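You operate a simulated robot arm through the tools that you are given. There is no shell and no other tool.

You run a simulated robot arm. Do the job below in one go: nothing can be reset, and whatever is moved stays where it is left.

JOB
Wet the mix until it turns dark, with the mixer running on LOW.
Fine: set the speed before you start it; the lever on the white pipe gives water; damp, not swimming; then stop the mixer, its red switch left on.

The check looks at the end state, three seconds after you hand in, the way a careful person would. Anything else that was tipped, shoved, dropped, spilled or broken makes it a failure.

ROBOT AND FRAMES
A 6-joint arm with a two-finger gripper, fixed in place. Base frame: the origin is at the foot of the arm, x ahead of it, y to its left, z up. Lengths are in mm, angles in rad, forces in N, time in s.
With the tool pointing down near the work surface it reaches from about 260 to 820 mm from the base axis. Its first joint turns from -2.897 to 2.897 rad. Payload 2.45 kg.
The tool frame sits at the grasp point between the pads (the TCP): z along the fingers, y along the line on which they close. The tips reach 20 mm beyond it. Largest opening 140 mm; the body of the gripper starts 168 mm behind the TCP.
Orientation is that of the tool frame in the base frame, as a unit quaternion [w, x, y, z]. With the fingers straight down and closing along the base's y, the tool's x points along the base's -x, its y along +y and its z along -z.

CONTROLS
- The arm moves only by the tool arm_command. Its argument "motion" is text: rows parted by semicolons, each of 7 numbers parted by spaces: the shift along the tool's x, y, z in mm, then the turn, a rotation vector about the tool's x, y, z in rad, then the closure, from 0 (fully open) to 1 (shut). In form: tx ty tz ax ay az gripper; .... A call has 1 to 20 rows; each row shifts and turns the commanded pose from where the row before left it, along the tool's axes as they then stand. Each row takes 0.2 s and may step no farther than 50 mm and 0.15 rad from the row before; otherwise, or with a gripper value out of range, the whole call is refused. Where a pose cannot be reached the arm comes as near as it can. A force on the tool above 40 N (or 10 N above the force at the start of the call, whichever is more), or a blocked arm, ends the call early, and 0.2 s more pass. The fingers move at their own pace (about 45 mm/s each) and stop on an object; they squeeze with about 24 N. The grip force told is the motor's: it shows also when the fingers shut on nothing. Time passes only in rows, and 0.2 s behind the last, so rows that do not move let the fingers close. It gives the time, the measured TCP pose, the force on the tool (base axes), the opening and the grip force at its end, in the units of the frame above (readings bear some noise), with the torque about the TCP (base axes, N m) and any sound that the robot's microphone picked up.
- Cameras (640 x 400 px; columns grow to the right, rows downward): "scene" is fixed at [51, -500.7, 1617.4]; the picture's right is [0.19, -0.98, 0.00], its down [-0.39, -0.08, -0.92] and it looks along [0.90, 0.18, -0.40] (base axes); focal length 214 px, centre (320, 200). "wrist" rides on the gripper at [78, 11, -209] in the tool frame; the picture's right is [-0.14, 0.99, 0.00], its down [-0.92, -0.13, -0.37] and it looks along [-0.36, -0.05, 0.93] (tool axes); focal length 280 px, centre (320, 200). There is no depth. A picture from a camera that has moved, and an enlarged one, comes with that camera's place and axes in the base frame and with its lens.
- grab_frame(camera): a new picture of that camera. The clock stands still meanwhile.
- move_column(by): slides the trunk up (or, below 0, down) by that many mm; the arm rides with it, the base frame stays. It gives what a move gives, with no picture.
- enlarge(camera, box): a new picture of the part [left, top, right, bottom] of that camera's present view, enlarged. The clock stands still meanwhile.
- finish_job(): hands the job in; it is judged then, once.

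Places have to be worked out from the pictures, the camera data and where the tool is seen. Open the gripper and draw the arm clear of the work before you hand the job in, unless the task says otherwise.

The tools are called after "Emit:" as a command line: name --argument value ..., lists and objects as JSON in quotes. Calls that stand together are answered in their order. arm_command: Moves the arm, as the interface text tells. Its arguments: {"type":"object","properties":{"motion":{"type":"string"}},"required":["motion"]} The other tools are called the same way: move_column (by) slides the trunk up or down; grab_frame (camera) takes a picture; enlarge (camera, box) takes an enlarged picture of a part of a camera's view; finish_job () hands the job in.

At the start:

```text
clock: 0.0
tcp_pos: [331.1, -365.8, 1529.5]
tcp_rot: [0.0, 0.0, 1.0, 0.0]
contact_force: [-0.1, -0.2, 0.1]
wrist_torque: [0.0, -0.02, -0.02]
width: 140.2
gripper_force: 0.1
trunk travel left (down, up): [-150.0, 80.0]
```

scene: 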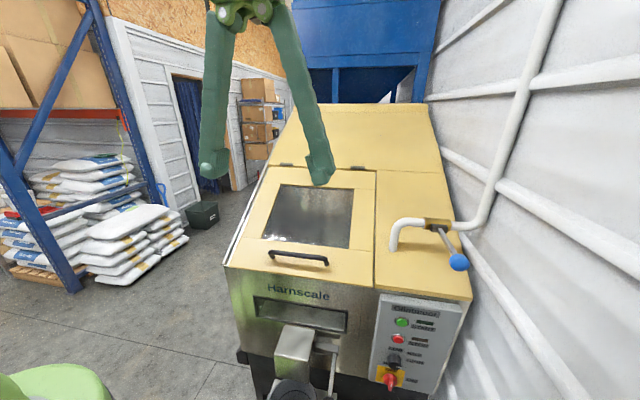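
wrist: 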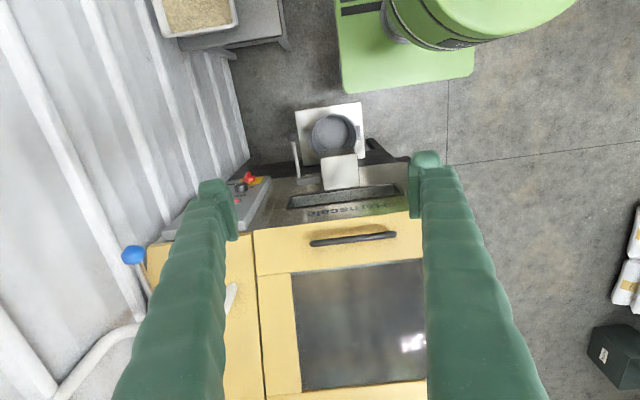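

The scene shows a yellow mixer with a lid and window, a control panel at right front and a white pipe with a blue-ended lever. I enlarge the panel, the lever and the lid to read the details.

Emit:
enlarge --camera "scene" --box '[360, 280, 480, 400]'

Emit:
enlarge --camera "scene" --box '[370, 190, 490, 290]'

Emit:
enlarge --camera "scene" --box '[220, 150, 390, 290]'

Emit:
enlarge --camera "wrist" --box '[220, 80, 440, 260]'

Emit:
enlarge --camera "wrist" --box '[150, 0, 300, 100]'

```text
3.33 times, centred on (420, 340) of scene
camera zoom: at [51.0, -500.7, 1617.4], right [0.19, -0.98, 0.0], down [-0.39, -0.08, -0.92], along [0.9, 0.18, -0.4], focal length 715 px, centre (-13, -267)
```

zoom: 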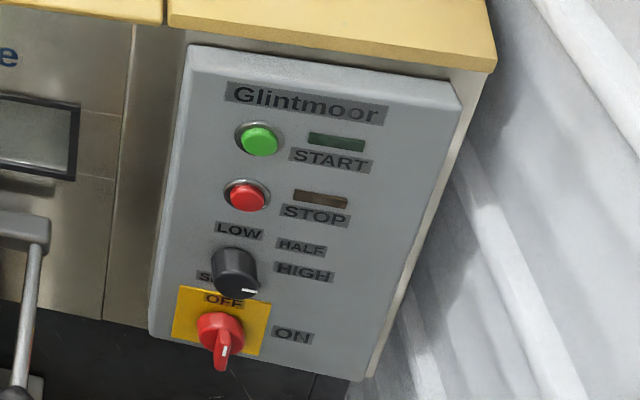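

```text
4.00 times, centred on (430, 240) of scene
camera zoom: at [51.0, -500.7, 1617.4], right [0.19, -0.98, 0.0], down [-0.39, -0.08, -0.92], along [0.9, 0.18, -0.4], focal length 858 px, centre (-120, 40)
```

zoom: 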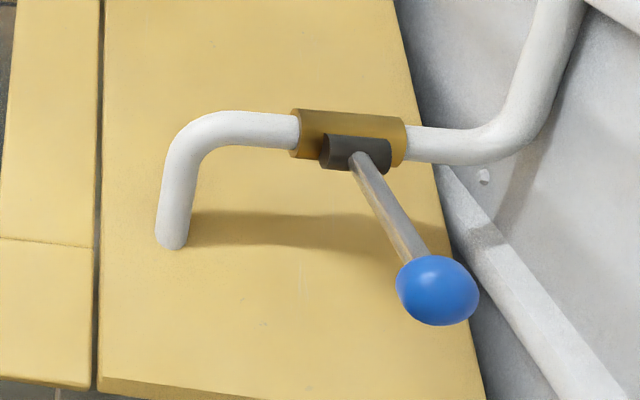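

```text
2.86 times, centred on (305, 220) of scene
camera zoom: at [51.0, -500.7, 1617.4], right [0.19, -0.98, 0.0], down [-0.39, -0.08, -0.92], along [0.9, 0.18, -0.4], focal length 613 px, centre (363, 143)
```

zoom: 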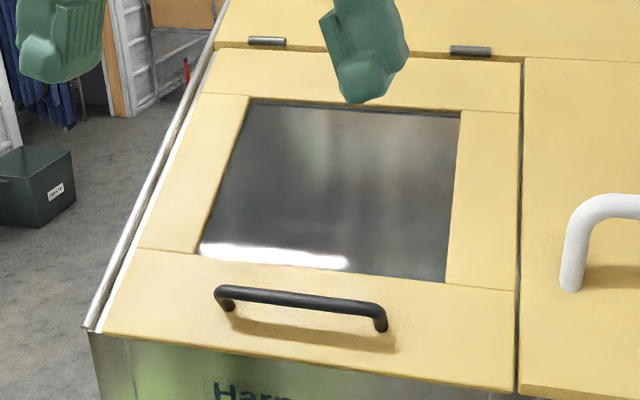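

```text
2.22 times, centred on (330, 170) of wrist
camera zoom: at [252.2, -353.9, 1739.0], right [0.14, 0.99, 0.0], down [0.92, -0.13, 0.37], along [0.36, -0.05, -0.93], focal length 623 px, centre (298, 267)
```

zoom: 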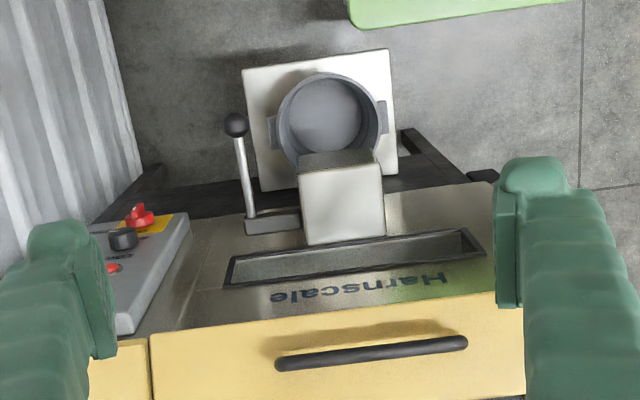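

```text
4.00 times, centred on (225, 50) of wrist
camera zoom: at [252.2, -353.9, 1739.0], right [0.14, 0.99, 0.0], down [0.92, -0.13, 0.37], along [0.36, -0.05, -0.93], focal length 1122 px, centre (700, 800)
```

zoom: 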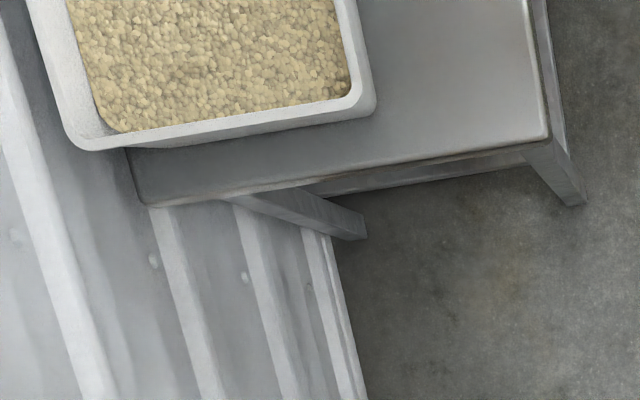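

Triangulating both views, the blue lever ball is near (480, -730, 1302) and the speed knob near (516, -657, 855), with the machine front facing the robot. I back off and lower the gripper, then tilt it forward so the wrist camera can look at the panel.

Emit:
arm_command --motion "13.5 -32.3 30 0 0 0 0;13.5 -32.3 30 0 0 0 0;13.5 -32.3 30 0 0 0 0;13.5 -32.3 30 0 0 0 0;13.5 -32.3 30 0 0 0 0;13.5 -32.3 30 0 0 0 0;0 0 0 0 -0.15 0 0;0 0 0 0 -0.15 0 0;0 0 0 0 -0.15 0 0;0 0 0 0 -0.15 0 0;0 0 0 0 0 0 0"

Emit:
grab_frame --camera "wrist"

Emit:
grab_frame --camera "scene"

```text
clock: 2.4
tcp_pos: [251.2, -558.3, 1349.3]
tcp_rot: [0.295, 0.0, 0.955, 0.0]
contact_force: [0.7, -0.1, -0.1]
wrist_torque: [0.0, 0.0, 0.0]
width: 140.0
gripper_force: 0.1
trunk travel left (down, up): [-150.0, 80.0]
```

```text
taken
camera wrist: at [66.8, -547.2, 1477.8], right [0.11, 0.99, 0.08], down [0.55, -0.13, 0.82], along [0.83, -0.05, -0.56], focal length 280 px, centre (320, 200)
```

wrist: 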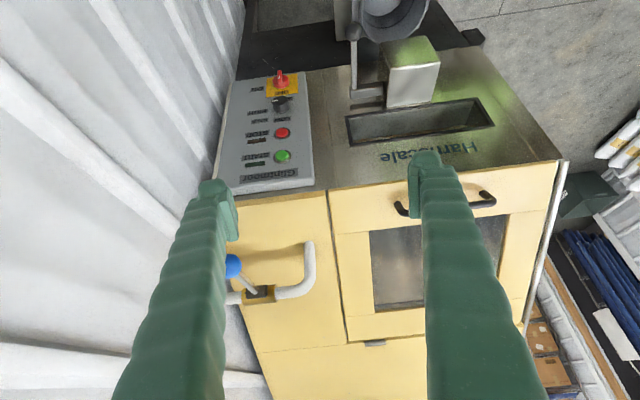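

```text
taken
```

scene: 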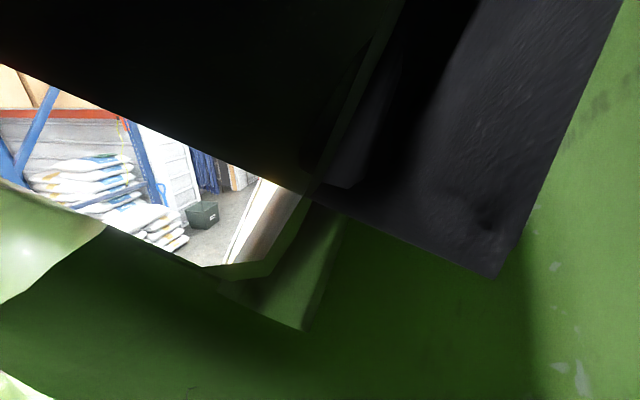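

The arm blocks the scene camera here, but the wrist camera (image upside-down) sees the panel and valve well. I enlarge those.

Emit:
enlarge --camera "wrist" --box '[220, 60, 320, 200]'

Emit:
enlarge --camera "wrist" --box '[220, 230, 330, 310]'

Emit:
enlarge --camera "wrist" --box '[340, 190, 520, 320]'

Emit:
enlarge --camera "wrist" --box '[320, 0, 520, 150]'

```text
2.86 times, centred on (270, 130) of wrist
camera zoom: at [66.8, -547.2, 1477.8], right [0.11, 0.99, 0.08], down [0.55, -0.13, 0.82], along [0.83, -0.05, -0.56], focal length 801 px, centre (463, 400)
```

zoom: 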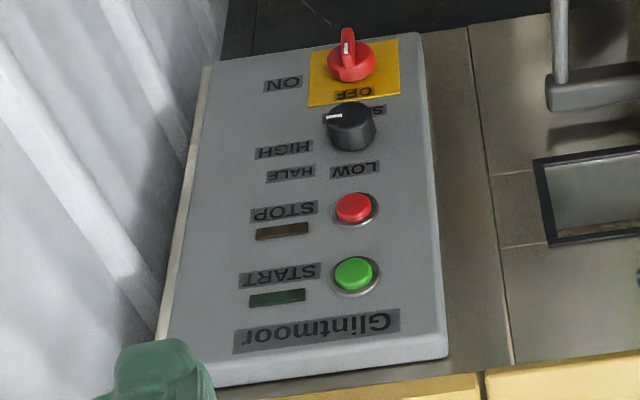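

```text
5.00 times, centred on (275, 270) of wrist
camera zoom: at [66.8, -547.2, 1477.8], right [0.11, 0.99, 0.08], down [0.55, -0.13, 0.82], along [0.83, -0.05, -0.56], focal length 1402 px, centre (545, -150)
```

zoom: 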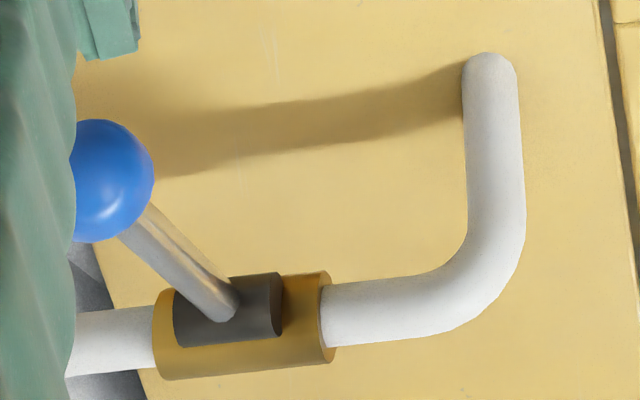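

```text
3.08 times, centred on (430, 255) of wrist
camera zoom: at [66.8, -547.2, 1477.8], right [0.11, 0.99, 0.08], down [0.55, -0.13, 0.82], along [0.83, -0.05, -0.56], focal length 863 px, centre (-18, 31)
```

zoom: 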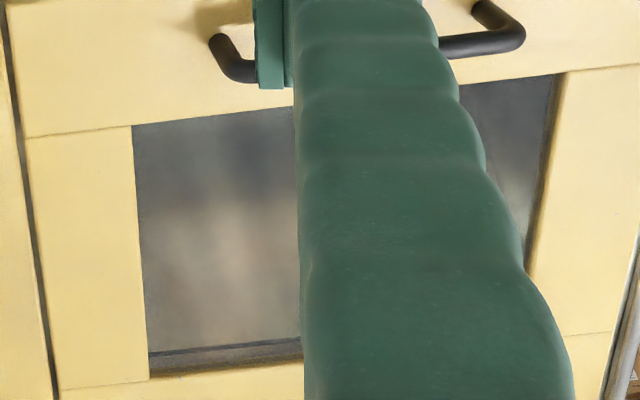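

```text
2.67 times, centred on (420, 75) of wrist
camera zoom: at [66.8, -547.2, 1477.8], right [0.11, 0.99, 0.08], down [0.55, -0.13, 0.82], along [0.83, -0.05, -0.56], focal length 748 px, centre (53, 533)
```

zoom: 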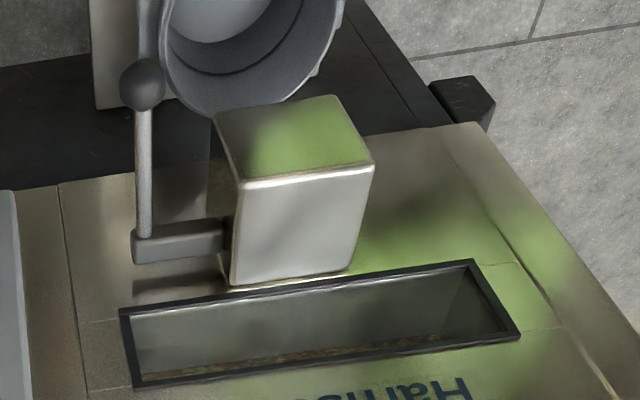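

The knob, buttons and red switch lie on a near-vertical panel facing the robot, at about x=520, y=-652, with z from about 760 (switch) to 1030 (START). I bring the gripper down in front of the panel, still well back, and tilt further for a frontal view of the labels.

Emit:
arm_command --motion "18.85 -9.2 41.5 0 0 0 0;18.85 -9.2 41.5 0 0 0 0;18.85 -9.2 41.5 0 0 0 0;18.85 -9.2 41.5 0 0 0 0;18.85 -9.2 41.5 0 0 0 0;18.85 -9.2 41.5 0 0 0 0;18.85 -9.2 41.5 0 0 0 0;18.85 -9.2 41.5 0 0 0 0;18.85 -9.2 41.5 0 0 0 0;18.85 -9.2 41.5 0 0 0 0;0 0 0 0 -0.15 0 0;0 0 0 0 -0.15 0 0;0 0 0 0 -0.15 0 0;0 0 0 0 -0.15 0 0;0 0 0 0 0 0 0"

Emit:
grab_frame --camera "wrist"

Emit:
grab_frame --camera "scene"

```text
clock: 5.6
tcp_pos: [327.6, -651.5, 899.8]
tcp_rot: [0.565, 0.001, 0.825, -0.001]
contact_force: [-0.7, -0.1, -1.4]
wrist_torque: [-0.04, 0.0, 0.01]
width: 140.1
gripper_force: 0.0
trunk travel left (down, up): [-150.0, 80.0]
```

```text
taken
camera wrist: at [103.2, -640.2, 904.0], right [0.05, 0.99, 0.13], down [-0.01, -0.13, 0.99], along [1.0, -0.05, 0.0], focal length 280 px, centre (320, 200)
```

wrist: 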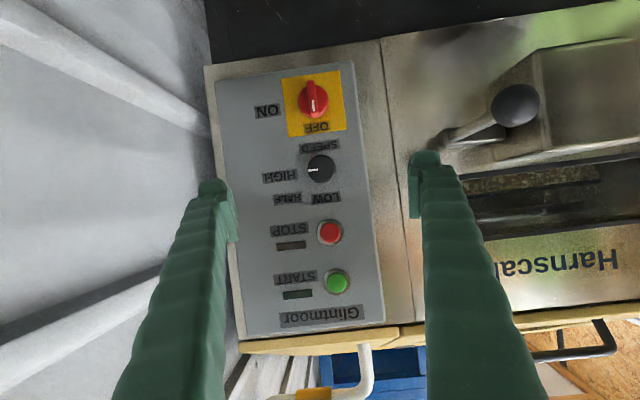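

```text
taken
```

scene: 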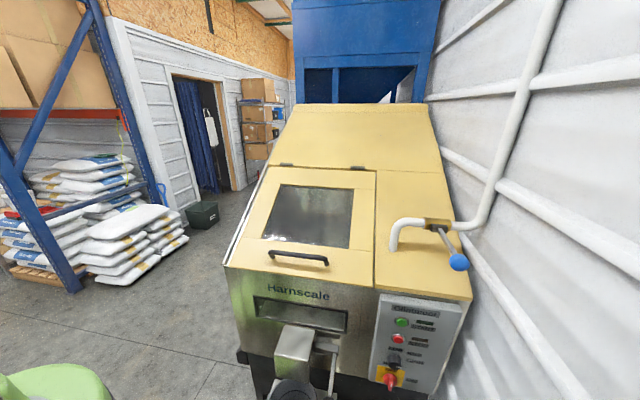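

Now a frontal (upside-down) view of the panel. I enlarge the knob, switch, and the front window slot where the mix may show.

Emit:
enlarge --camera "wrist" --box '[230, 60, 390, 160]'

Emit:
enlarge --camera "wrist" --box '[230, 130, 390, 230]'

Emit:
enlarge --camera "wrist" --box '[440, 140, 640, 265]'

Emit:
enlarge --camera "wrist" --box '[230, 210, 410, 350]'

Emit:
enlarge --camera "scene" --box '[230, 270, 380, 360]'

Emit:
enlarge --camera "scene" --box '[250, 170, 380, 260]'

```text
4.00 times, centred on (310, 110) of wrist
camera zoom: at [103.2, -640.2, 904.0], right [0.05, 0.99, 0.13], down [-0.01, -0.13, 0.99], along [1.0, -0.05, 0.0], focal length 1122 px, centre (360, 560)
```

zoom: 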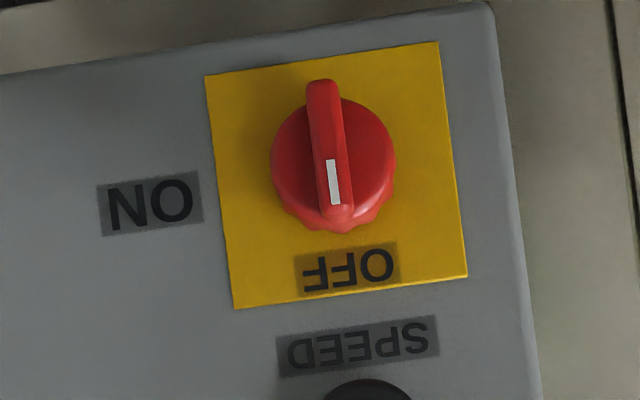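

```text
4.00 times, centred on (310, 180) of wrist
camera zoom: at [103.2, -640.2, 904.0], right [0.05, 0.99, 0.13], down [-0.01, -0.13, 0.99], along [1.0, -0.05, 0.0], focal length 1122 px, centre (360, 280)
```

zoom: 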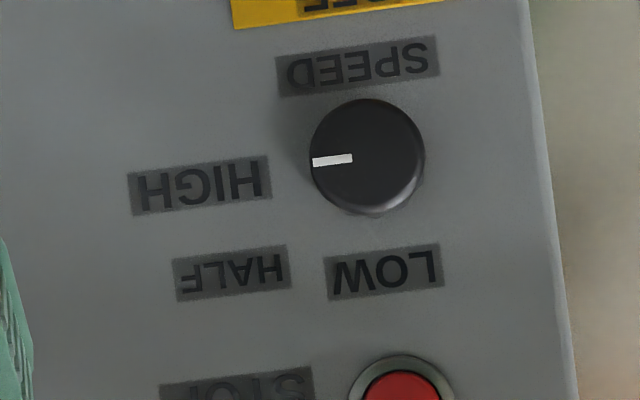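

```text
3.20 times, centred on (540, 202) of wrist
camera zoom: at [103.2, -640.2, 904.0], right [0.05, 0.99, 0.13], down [-0.01, -0.13, 0.99], along [1.0, -0.05, 0.0], focal length 897 px, centre (-384, 192)
```

zoom: 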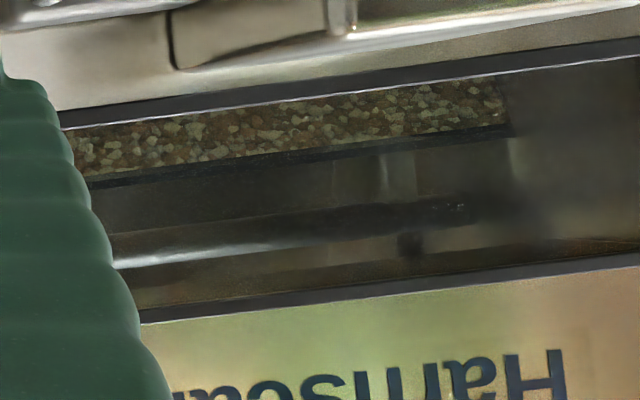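

```text
2.86 times, centred on (320, 280) of wrist
camera zoom: at [103.2, -640.2, 904.0], right [0.05, 0.99, 0.13], down [-0.01, -0.13, 0.99], along [1.0, -0.05, 0.0], focal length 801 px, centre (320, -29)
```

zoom: 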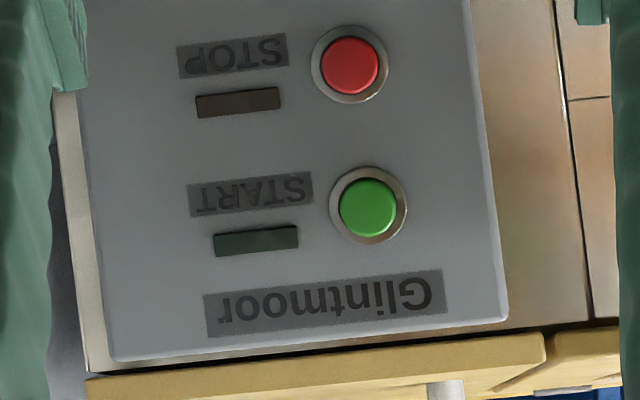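

```text
4.27 times, centred on (305, 315) of scene
camera zoom: at [51.0, -500.7, 1617.4], right [0.19, -0.98, 0.0], down [-0.39, -0.08, -0.92], along [0.9, 0.18, -0.4], focal length 915 px, centre (384, -291)
```

zoom: 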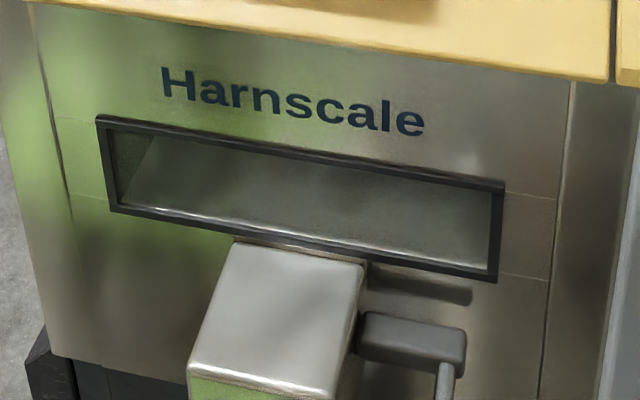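

```text
4.44 times, centred on (315, 215) of scene
camera zoom: at [51.0, -500.7, 1617.4], right [0.19, -0.98, 0.0], down [-0.39, -0.08, -0.92], along [0.9, 0.18, -0.4], focal length 953 px, centre (342, 133)
```

zoom: 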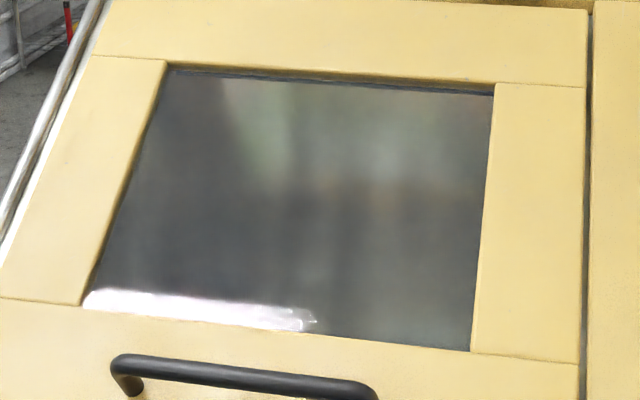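

The panel reads SPEED at HIGH (pointer at 3 o'clock; LOW is at 12) and the red switch at OFF, and the pale mix shows through the front slot. From two wrist views the controls all lie at y≈-651.5: START z≈1030, STOP z≈955, knob cap at x≈497, z≈861, and switch bar at x≈491, z≈762. I level the tool, half close the fingers and stop short of the knob to check.

Emit:
arm_command --motion "0 0 0 0 -0.1233 0 0.5;0 0 0 0 -0.1233 0 0.5;0 0 0 0 -0.1233 0 0.5;13 0 37 0 0 0 0.5;13 0 37 0 0 0 0.5;13 0 37 0 0 0 0.5;0 0 0 0 0 0 0.5;0 0 0 0 0 0 0.5"

Emit:
grab_frame --camera "wrist"

Emit:
grab_frame --camera "scene"

```text
clock: 7.4
tcp_pos: [429.2, -650.7, 865.9]
tcp_rot: [0.705, 0.002, 0.709, -0.002]
contact_force: [0.2, -0.7, 0.2]
wrist_torque: [-0.01, 0.01, 0.03]
width: 70.0
gripper_force: 0.0
out of reach, approached as far as the arm can: row 6
trunk travel left (down, up): [-150.0, 80.0]
```

```text
taken
camera wrist: at [218.5, -637.7, 788.9], right [0.01, 0.99, 0.14], down [-0.36, -0.13, 0.92], along [0.93, -0.05, 0.36], focal length 280 px, centre (320, 200)
```

wrist: 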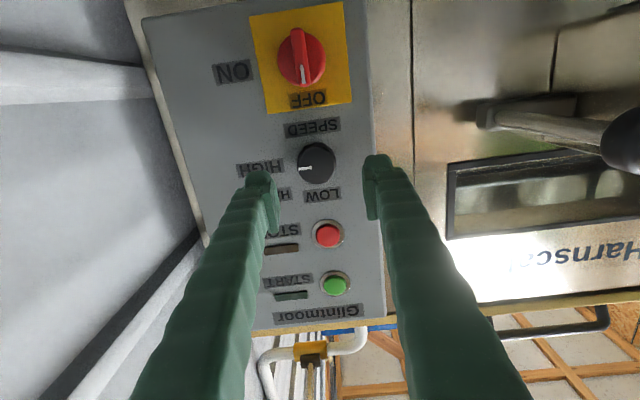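

```text
taken
```

scene: 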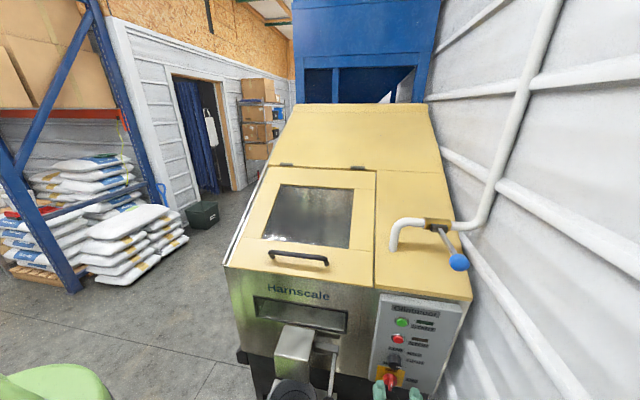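

The arm is at the end of its reach at x≈429 with the shoulder this high; the finger pads are clear of everything. I lower the trunk to bring the shoulder nearer the panel's height.

Emit:
move_column --by -150

Emit:
grab_frame --camera "wrist"

```text
clock: 9.2
tcp_pos: [430.1, -649.7, 715.9]
tcp_rot: [0.705, 0.001, 0.709, -0.001]
contact_force: [-0.6, 0.5, -0.6]
wrist_torque: [0.0, 0.02, -0.05]
width: 70.1
gripper_force: 0.0
trunk travel left (down, up): [0.0, 230.0]
```

```text
taken
camera wrist: at [218.5, -637.8, 639.2], right [0.01, 0.99, 0.14], down [-0.36, -0.13, 0.92], along [0.93, -0.05, 0.36], focal length 280 px, centre (320, 200)
```

wrist: 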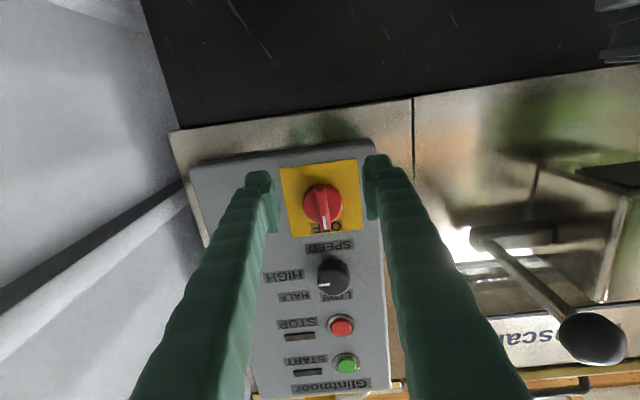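

The view confirms both rotary controls are centred between the fingers. I raise to knob height and advance partway to test reach.

Emit:
arm_command --motion "-36.3 -0.4 0 0 0 0 0.5;-36.3 -0.4 0 0 0 0 0.5;-36.3 -0.4 0 0 0 0 0.5;-36.3 -0.4 0 0 0 0 0.5;0 0 20 0 0 0 0.5;0 0 20 0 0 0 0.5;0 0 0 0 0 0 0.5"

Emit:
grab_frame --camera "wrist"

```text
clock: 10.8
tcp_pos: [471.3, -651.7, 861.3]
tcp_rot: [0.705, 0.001, 0.709, -0.001]
contact_force: [0.0, 0.2, -0.2]
wrist_torque: [0.01, 0.03, 0.0]
width: 69.9
gripper_force: 0.0
trunk travel left (down, up): [0.0, 230.0]
```

```text
taken
camera wrist: at [260.7, -638.9, 783.8], right [0.01, 0.99, 0.14], down [-0.36, -0.13, 0.92], along [0.93, -0.06, 0.36], focal length 280 px, centre (320, 200)
```

wrist: 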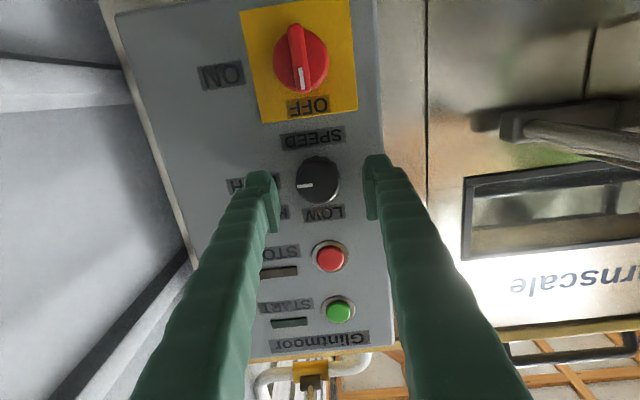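

Reach is fine now. I zoom in to measure the knob's centre and its distance before gripping.

Emit:
enlarge --camera "wrist" --box '[240, 120, 400, 220]'

Emit:
enlarge --camera "scene" --box '[350, 300, 470, 400]'

```text
4.00 times, centred on (320, 170) of wrist
camera zoom: at [260.7, -638.9, 783.8], right [0.01, 0.99, 0.14], down [-0.36, -0.13, 0.92], along [0.93, -0.06, 0.36], focal length 1122 px, centre (320, 320)
```

zoom: 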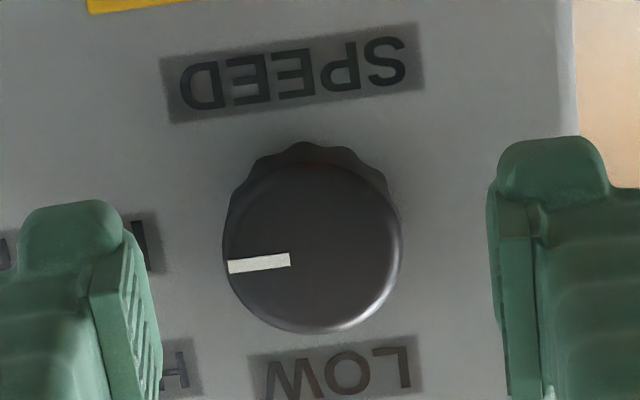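

```text
4.00 times, centred on (410, 350) of scene
camera zoom: at [51.0, -500.7, 1617.4], right [0.19, -0.98, 0.0], down [-0.39, -0.08, -0.92], along [0.9, 0.18, -0.4], focal length 858 px, centre (-40, -400)
```

zoom: 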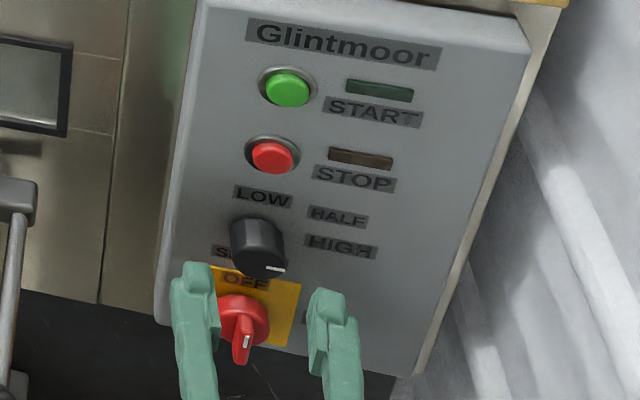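

Knob cap is about 39 mm across at roughly (502, -651.6, 859), with the panel face near x=532. I advance so the tips stop about 9 mm short of the panel, and close on the knob.

Emit:
arm_command --motion "2 0 16 0 0 0 0.5;0 0 16 0 0 0 0.5;0 0 0 0 0 0 0.5;0 0 0 0 0 0 1;0 0 0 0 0 0 1;0 0 0 0 0 0 1;0 0 0 0 0 0 1"

Emit:
grab_frame --camera "wrist"

```text
clock: 12.3
tcp_pos: [502.6, -653.2, 858.8]
tcp_rot: [0.705, 0.002, 0.709, -0.002]
contact_force: [4.4, -12.0, 1.2]
wrist_torque: [0.06, 0.12, -0.14]
width: 40.2
gripper_force: 44.7
trunk travel left (down, up): [0.0, 230.0]
```

```text
taken
camera wrist: at [291.8, -640.6, 781.8], right [0.01, 0.99, 0.14], down [-0.36, -0.13, 0.92], along [0.93, -0.06, 0.36], focal length 280 px, centre (320, 200)
```

wrist: 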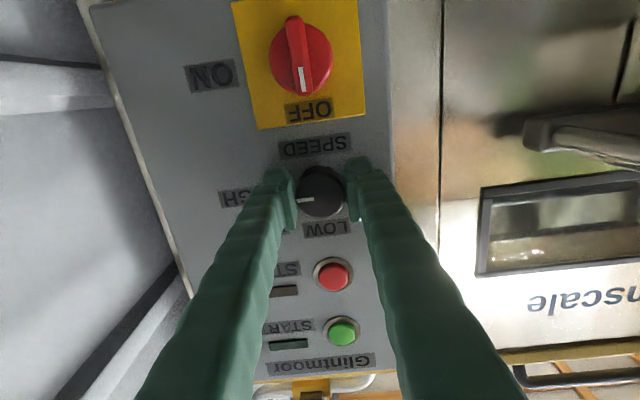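

Both pads are on the knob at 40 mm. There is a small side load, so I shift 1.5 mm to relieve it, then turn 90° counter-clockwise (seen from the front), from HIGH to LOW.

Emit:
arm_command --motion "0 -1.5 0 0 0 0 1;0 0 0 0 0 -0.13 1;0 0 0 0 0 -0.13 1;0 0 0 0 0 -0.13 1;0 0 0 0 0 -0.13 1;0 0 0 0 0 -0.13 1;0 0 0 0 0 -0.13 1;0 0 0 0 0 -0.13 1;0 0 0 0 0 -0.13 1;0 0 0 0 0 -0.13 1;0 0 0 0 0 -0.13 1;0 0 0 0 0 -0.13 1;0 0 0 0 0 -0.1408 1;0 0 0 0 0 0 1"

Emit:
grab_frame --camera "wrist"

Emit:
enlarge --camera "scene" --box '[350, 300, 470, 400]'

```text
clock: 13.6
tcp_pos: [503.3, -654.9, 857.5]
tcp_rot: [0.688, -0.185, 0.682, -0.165]
contact_force: [-11.6, 13.3, 9.3]
wrist_torque: [-0.02, -1.04, 0.86]
width: 40.2
gripper_force: 45.1
out of reach, approached as far as the arm can: row 5, 6
trunk travel left (down, up): [0.0, 230.0]
stopped in row 6: the force on the tool passed its limit at 54 N (the readings are from after the stop); the commanded pose is now the measured one
```

```text
taken
camera wrist: at [294.1, -688.9, 783.6], right [-0.02, 0.93, -0.35], down [-0.38, 0.32, 0.87], along [0.92, 0.16, 0.35], focal length 280 px, centre (320, 200)
```

wrist: 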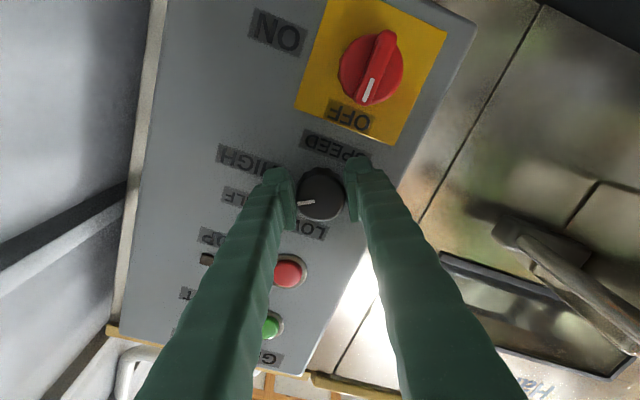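

```text
4.00 times, centred on (410, 350) of scene
camera zoom: at [51.0, -500.7, 1617.4], right [0.19, -0.98, 0.0], down [-0.39, -0.08, -0.92], along [0.9, 0.18, -0.4], focal length 858 px, centre (-40, -400)
```

zoom: 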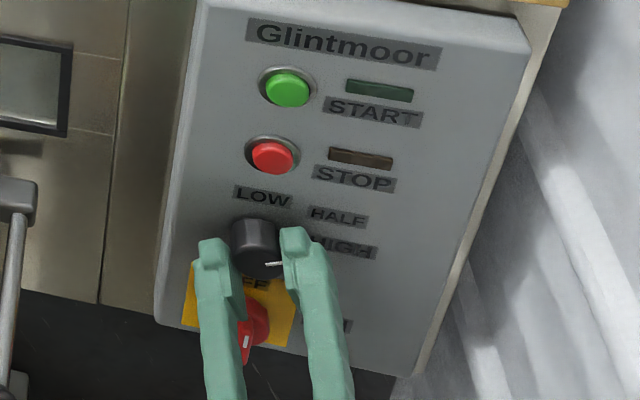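

The wrist joint reached its turning limit after about 0.5 rad, with the knob only partly turned and nothing else disturbed. I release, back off, and roll the other way so a second grip has room for the rest of the turn.

Emit:
arm_command --motion "0 0 0 0 0 0 0.5;0 0 0 0 0 0 0.5;0 0 0 0 0 0 0.5;0 0 -25 0 0 0 0.5;0 0 -25 0 0 0 0.5;0 0 0 0 0 0.132 0.5;0 0 0 0 0 0.132 0.5;0 0 0 0 0 0.132 0.5;0 0 0 0 0 0.132 0.5;0 0 0 0 0 0.132 0.5;0 0 0 0 0 0.132 0.5;0 0 0 0 0 0.132 0.5;0 0 0 0 0 0.132 0.5;0 0 0 0 0 0.132 0.5;0 0 0 0 0 0.132 0.5;0 0 0 0 0 0 0.5"

Emit:
grab_frame --camera "wrist"

Emit:
enlarge --camera "scene" --box '[350, 300, 470, 400]'

```text
clock: 17.0
tcp_pos: [454.4, -659.7, 855.2]
tcp_rot: [0.644, 0.276, 0.652, 0.289]
contact_force: [-0.3, 0.0, -0.3]
wrist_torque: [0.0, -0.02, 0.01]
width: 69.7
gripper_force: 0.0
trunk travel left (down, up): [0.0, 230.0]
```

```text
taken
camera wrist: at [243.0, -598.5, 810.3], right [-0.01, 0.57, 0.82], down [-0.35, -0.77, 0.53], along [0.94, -0.28, 0.21], focal length 280 px, centre (320, 200)
```

wrist: 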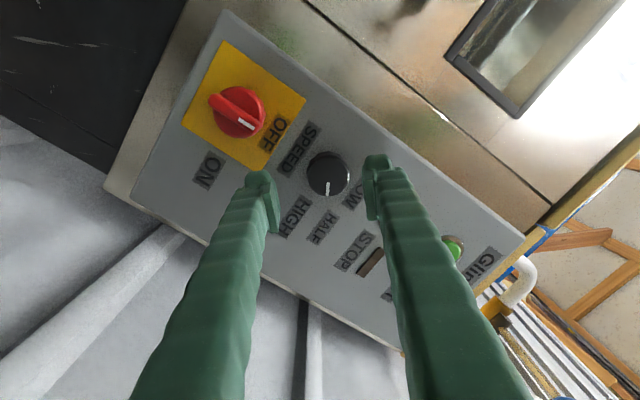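

```text
4.00 times, centred on (410, 350) of scene
camera zoom: at [51.0, -500.7, 1617.4], right [0.19, -0.98, 0.0], down [-0.39, -0.08, -0.92], along [0.9, 0.18, -0.4], focal length 858 px, centre (-40, -400)
```

zoom: 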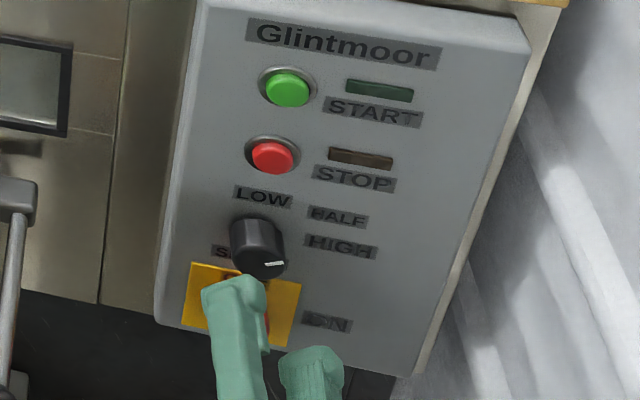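

The pointer now sits about 35° above HIGH, so roughly 0.97 rad remains to LOW. With the roll at +0.82, I re-centre on the knob (≈ y -652, z 859.5), advance and re-grip.

Emit:
enlarge --camera "wrist" --box '[270, 130, 390, 220]'

Emit:
arm_command --motion "1.7 7.6 0 0 0 0 0.5;0 0 24 0 0 0 0.5;0 0 24 0 0 0 0.5;0 0 0 0 0 0 0.5;0 0 0 0 0 0 1;0 0 0 0 0 0 1;0 0 0 0 0 0 1;0 0 0 0 0 0 1"

```text
4.44 times, centred on (330, 175) of wrist
camera zoom: at [243.0, -598.5, 810.3], right [-0.01, 0.57, 0.82], down [-0.35, -0.77, 0.53], along [0.94, -0.28, 0.21], focal length 1246 px, centre (276, 311)
```

zoom: 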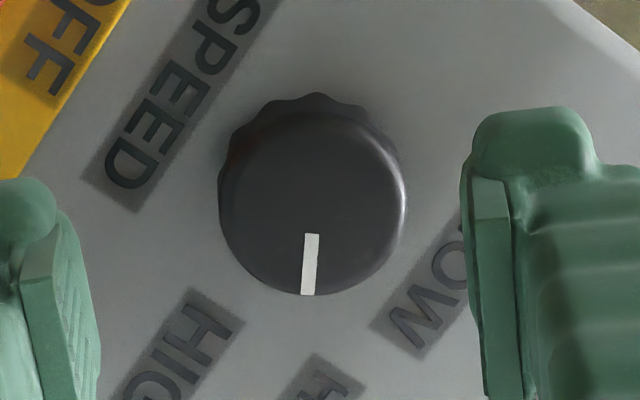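

```text
clock: 18.8
tcp_pos: [504.9, -650.9, 860.1]
tcp_rot: [0.644, 0.275, 0.653, 0.289]
contact_force: [0.1, 1.0, 0.6]
wrist_torque: [-0.02, 0.02, 0.04]
width: 39.7
gripper_force: 44.6
trunk travel left (down, up): [0.0, 230.0]
```

Gripped cleanly, with almost no side load. The enlarged view puts the pointer about 31° above HIGH, so I turn another 1.02 rad counter-clockwise.

Emit:
arm_command --motion "0 0 0 0 0 -0.1275 1;0 0 0 0 0 -0.1275 1;0 0 0 0 0 -0.1275 1;0 0 0 0 0 -0.1275 1;0 0 0 0 0 -0.1275 1;0 0 0 0 0 -0.1275 1;0 0 0 0 0 -0.1275 1;0 0 0 0 0 -0.1275 1;0 0 0 0 0 0 1"

Emit:
enlarge --camera "wrist" --box '[230, 120, 420, 260]'

Emit:
enlarge --camera "scene" --box '[350, 300, 470, 400]'

```text
clock: 20.8
tcp_pos: [502.6, -655.4, 859.1]
tcp_rot: [0.703, -0.079, 0.704, -0.063]
contact_force: [24.7, -26.2, 6.6]
wrist_torque: [0.05, 0.5, -0.22]
width: 39.9
gripper_force: 44.9
trunk travel left (down, up): [0.0, 230.0]
```

```text
2.86 times, centred on (325, 190) of wrist
camera zoom: at [292.9, -662.7, 780.9], right [-0.02, 1.0, -0.06], down [-0.37, 0.05, 0.93], along [0.93, 0.04, 0.37], focal length 801 px, centre (306, 229)
```

zoom: 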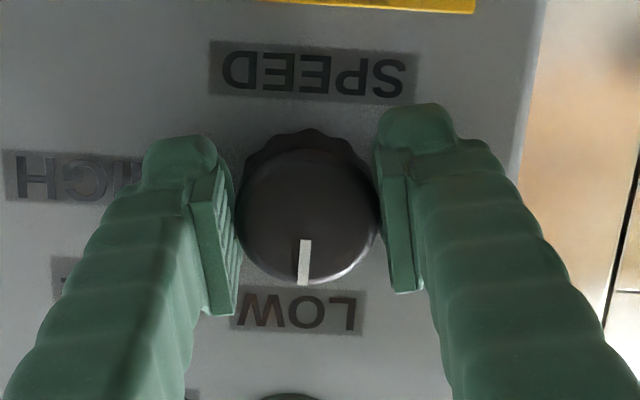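

```text
4.00 times, centred on (410, 350) of scene
camera zoom: at [51.0, -500.7, 1617.4], right [0.19, -0.98, 0.0], down [-0.39, -0.08, -0.92], along [0.9, 0.18, -0.4], focal length 858 px, centre (-40, -400)
```

zoom: 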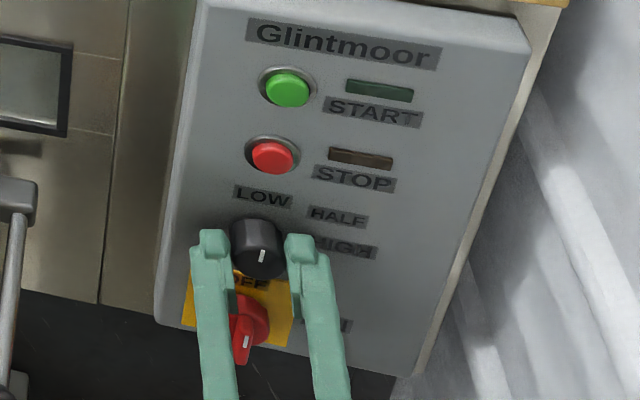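

The pointer is now straight up at LOW. I release, back off, square the tool up (undo 0.2 rad roll and 0.022 yaw), and go down to the red switch's height.

Emit:
arm_command --motion "0 0 0 0 0 0 0.5;0 0 0 0 0 0 0.5;0 0 0 0 0 0 0.5;0 0 -30 0 0 0 0.5;0 0 -35 0 0 0 0.5;0 0 0 0 0 0.1 0.5;0 0 0 0 0 0.1 0.5;0 0 0 0.022 0 0 0.5;48 0 0 0 0 0 0.5;48 0 0 0 0 0 0.5;0 0 0 0 0 0 0.5"

Emit:
grab_frame --camera "wrist"

Emit:
enlarge --camera "wrist" --box '[240, 130, 400, 270]'

Emit:
enlarge --camera "scene" --box '[350, 300, 470, 400]'

```text
clock: 23.2
tcp_pos: [438.4, -651.4, 761.6]
tcp_rot: [0.706, 0.0, 0.708, 0.001]
contact_force: [0.3, 0.2, -0.4]
wrist_torque: [0.0, -0.03, 0.03]
width: 69.8
gripper_force: 0.3
trunk travel left (down, up): [0.0, 230.0]
```

```text
taken
camera wrist: at [227.8, -641.0, 684.1], right [0.0, 0.99, 0.14], down [-0.37, -0.13, 0.92], along [0.93, -0.05, 0.36], focal length 280 px, centre (320, 200)
```

wrist: 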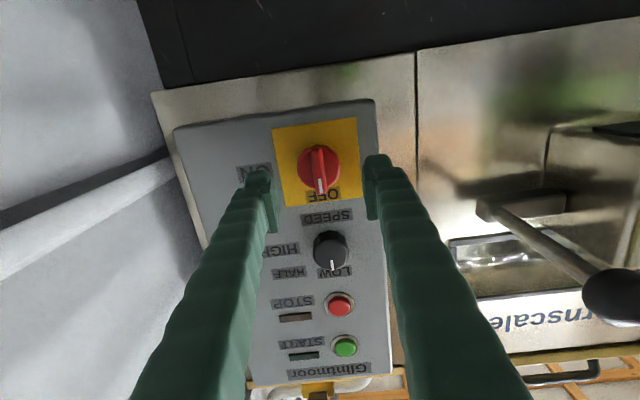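

```text
2.86 times, centred on (320, 200) of wrist
camera zoom: at [227.8, -641.0, 684.1], right [0.0, 0.99, 0.14], down [-0.37, -0.13, 0.92], along [0.93, -0.05, 0.36], focal length 801 px, centre (320, 200)
```

zoom: 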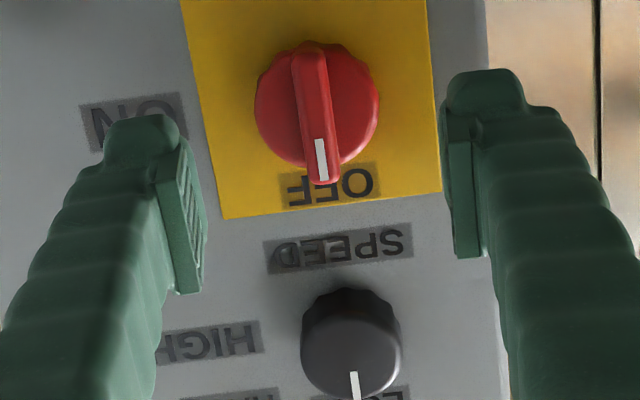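

```text
4.00 times, centred on (410, 350) of scene
camera zoom: at [51.0, -500.7, 1617.4], right [0.19, -0.98, 0.0], down [-0.39, -0.08, -0.92], along [0.9, 0.18, -0.4], focal length 858 px, centre (-40, -400)
```

zoom: 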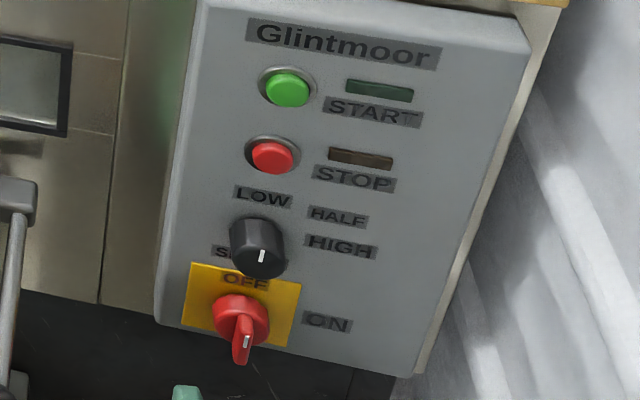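

The knob rests at LOW. The switch axis is at about y -652, z 758.5, with the bar front near x=492, so I advance until the tips straddle the bar and close on it.

Emit:
arm_command --motion "3 -0.6 15 0 0 0 0.5;0 0 15 0 0 0 0.5;0 0 16 0 0 0 0.5;0 0 0 0 0 0 0.5;0 0 0 0 0 0 1;0 0 0 0 0 0 1;0 0 0 0 0 0 1;0 0 0 0 0 0 1;0 0 0 0 0 0 1"

Emit:
enlarge --camera "wrist" --box '[240, 130, 400, 270]'

```text
clock: 25.2
tcp_pos: [483.8, -653.1, 761.2]
tcp_rot: [0.706, 0.0, 0.708, 0.0]
contact_force: [0.8, 5.2, 0.2]
wrist_torque: [0.03, -0.12, 0.11]
width: 10.0
gripper_force: 35.9
trunk travel left (down, up): [0.0, 230.0]
```

```text
2.86 times, centred on (320, 200) of wrist
camera zoom: at [273.0, -642.3, 683.1], right [0.0, 0.99, 0.14], down [-0.37, -0.13, 0.92], along [0.93, -0.05, 0.36], focal length 801 px, centre (320, 200)
```

zoom: 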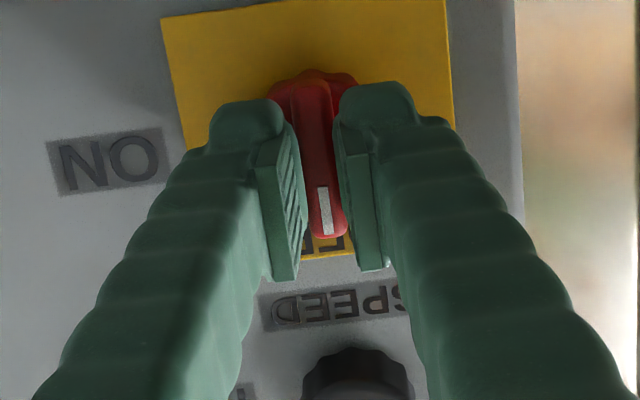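

The pads hold the bar at 10 mm with low side load. I turn 90° clockwise (seen from the front), from OFF to ON.

Emit:
arm_command --motion "0 0 0 0 0 0.1309 1;0 0 0 0 0 0.1309 1;0 0 0 0 0 0.1309 1;0 0 0 0 0 0.1309 1;0 0 0 0 0 0.1309 1;0 0 0 0 0 0.1309 1;0 0 0 0 0 0.1309 1;0 0 0 0 0 0.1309 1;0 0 0 0 0 0.1309 1;0 0 0 0 0 0.1309 1;0 0 0 0 0 0.1309 1;0 0 0 0 0 0.1309 1;0 0 0 0 0 0 1"

Emit:
grab_frame --camera "wrist"

Emit:
enlarge --camera "scene" --box '[350, 300, 470, 400]'

```text
clock: 27.6
tcp_pos: [477.7, -655.9, 760.2]
tcp_rot: [0.542, 0.457, 0.541, 0.453]
contact_force: [-13.1, 4.2, 3.0]
wrist_torque: [0.02, -0.09, 0.06]
width: 6.1
gripper_force: 29.2
trunk travel left (down, up): [0.0, 230.0]
stopped in row 11: the force on the tool passed its limit at 42 N (the readings are from after the stop); the commanded pose is now the measured one
```

```text
taken
camera wrist: at [268.5, -575.3, 757.9], right [0.0, 0.04, 1.0], down [-0.37, -0.93, 0.03], along [0.93, -0.37, 0.01], focal length 280 px, centre (320, 200)
```

wrist: 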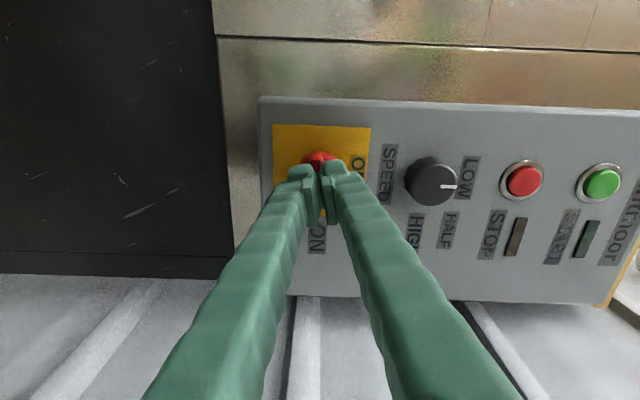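

```text
4.00 times, centred on (410, 350) of scene
camera zoom: at [51.0, -500.7, 1617.4], right [0.19, -0.98, 0.0], down [-0.39, -0.08, -0.92], along [0.9, 0.18, -0.4], focal length 858 px, centre (-40, -400)
```

zoom: 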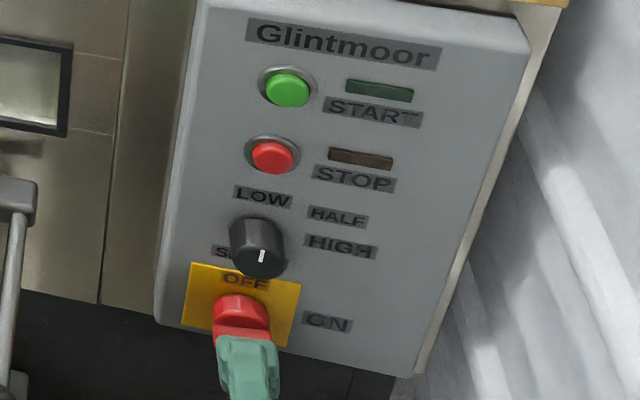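

The turn stopped near the end with a force peak and the opening narrowed, so the pads may be slipping off the bar's edge. I look closely before doing more.

Emit:
enlarge --camera "wrist" --box '[260, 110, 400, 240]'

Emit:
enlarge --camera "scene" --box '[370, 360, 420, 400]'

```text
3.08 times, centred on (330, 175) of wrist
camera zoom: at [268.5, -575.3, 757.9], right [0.0, 0.04, 1.0], down [-0.37, -0.93, 0.03], along [0.93, -0.37, 0.01], focal length 863 px, centre (289, 277)
```

zoom: 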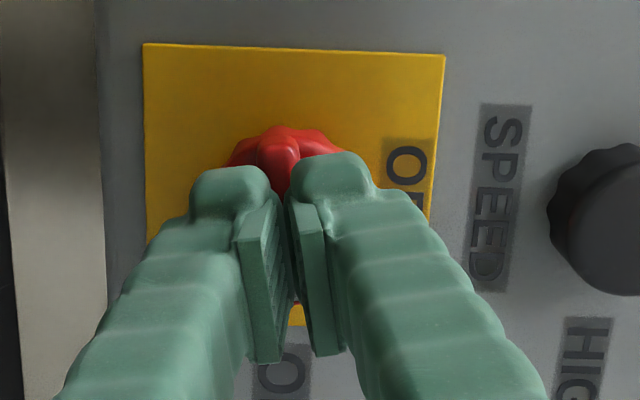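

```text
10.00 times, centred on (395, 380) of scene
camera zoom: at [51.0, -500.7, 1617.4], right [0.19, -0.98, 0.0], down [-0.39, -0.08, -0.92], along [0.9, 0.18, -0.4], focal length 2145 px, centre (-430, -1600)
```

zoom: 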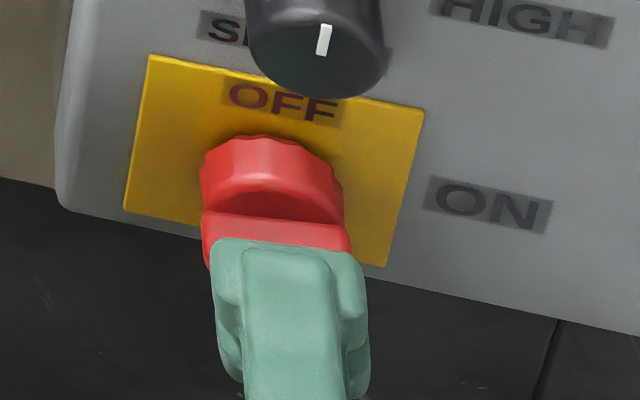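

The bar appears nearly horizontal, with the pads close to slipping off its front. I open, back off, and inspect the switch.

Emit:
arm_command --motion "0 0 0 0 0 0 0.5;0 0 0 0 0 0 0.5;0 0 0 0 0 0 0.5;0 0 -25 0 0 0 0.5;0 0 -25 0 0 0 0.5;0 0 0 0 0 0 0.5"

Emit:
enlarge --camera "wrist" --box '[250, 100, 410, 220]'

Emit:
enlarge --camera "scene" --box '[350, 300, 470, 400]'

```text
clock: 29.0
tcp_pos: [429.3, -656.2, 759.6]
tcp_rot: [0.542, 0.457, 0.541, 0.452]
contact_force: [-0.4, 0.1, 0.4]
wrist_torque: [0.0, 0.0, 0.02]
width: 69.9
gripper_force: 0.0
trunk travel left (down, up): [0.0, 230.0]
```

```text
3.33 times, centred on (330, 160) of wrist
camera zoom: at [219.9, -575.7, 757.4], right [0.0, 0.04, 1.0], down [-0.37, -0.93, 0.03], along [0.93, -0.37, 0.01], focal length 935 px, centre (287, 333)
```

zoom: 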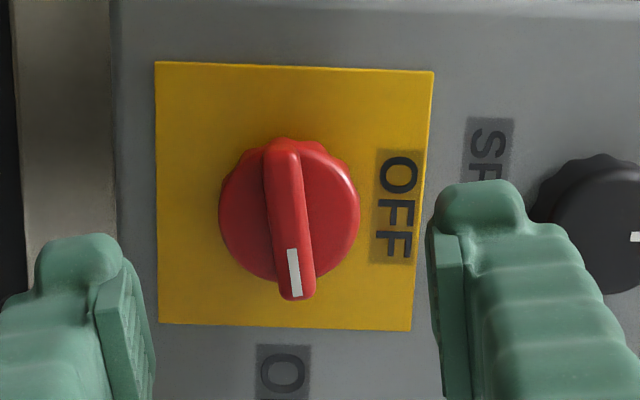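

```text
4.00 times, centred on (410, 350) of scene
camera zoom: at [51.0, -500.7, 1617.4], right [0.19, -0.98, 0.0], down [-0.39, -0.08, -0.92], along [0.9, 0.18, -0.4], focal length 858 px, centre (-40, -400)
```

zoom: 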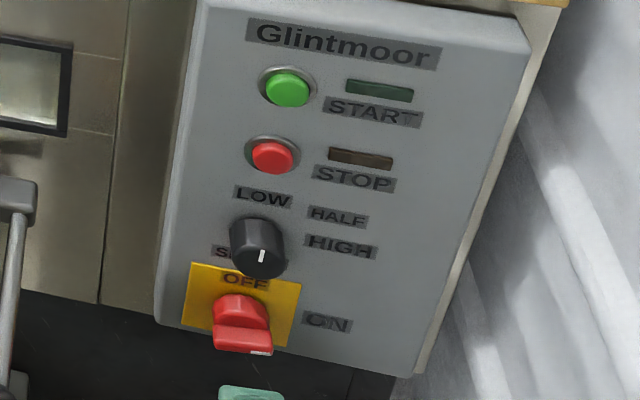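

The bar is at about 82°, just short of ON. I grip it again a few mm deeper, better centred, and finish the last bit of the turn.

Emit:
arm_command --motion "4.4 1 20 0 0 0 0.6;0 0 20 0 0 0 0.6;0 0 18.5 0 0 0 0.6;0 0 0 0 0 0.03 0.6;0 0 0 0 0 0 1;0 0 0 0 0 0 1;0 0 0 0 0 0 1;0 0 0 0 0 0 1;0 0 0 0 0 0 1"

Emit:
enlarge --camera "wrist" --box '[260, 110, 400, 240]'

```text
clock: 31.0
tcp_pos: [487.2, -650.6, 759.6]
tcp_rot: [0.534, 0.464, 0.535, 0.461]
contact_force: [0.8, 0.4, -1.3]
wrist_torque: [0.0, 0.0, -0.02]
width: 10.9
gripper_force: 38.0
trunk travel left (down, up): [0.0, 230.0]
```

```text
3.08 times, centred on (330, 175) of wrist
camera zoom: at [278.4, -570.6, 760.0], right [0.0, 0.01, 1.0], down [-0.37, -0.93, 0.01], along [0.93, -0.37, 0.0], focal length 863 px, centre (289, 277)
```

zoom: 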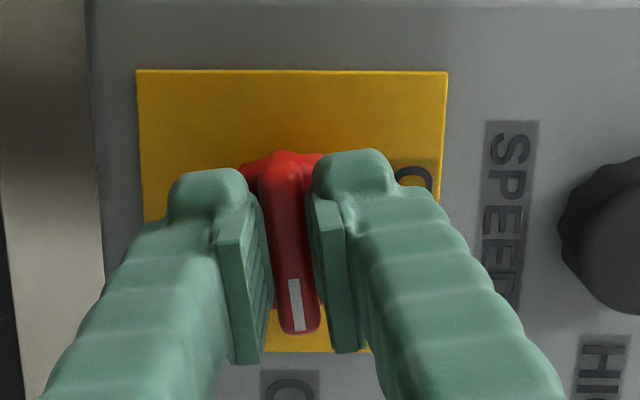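

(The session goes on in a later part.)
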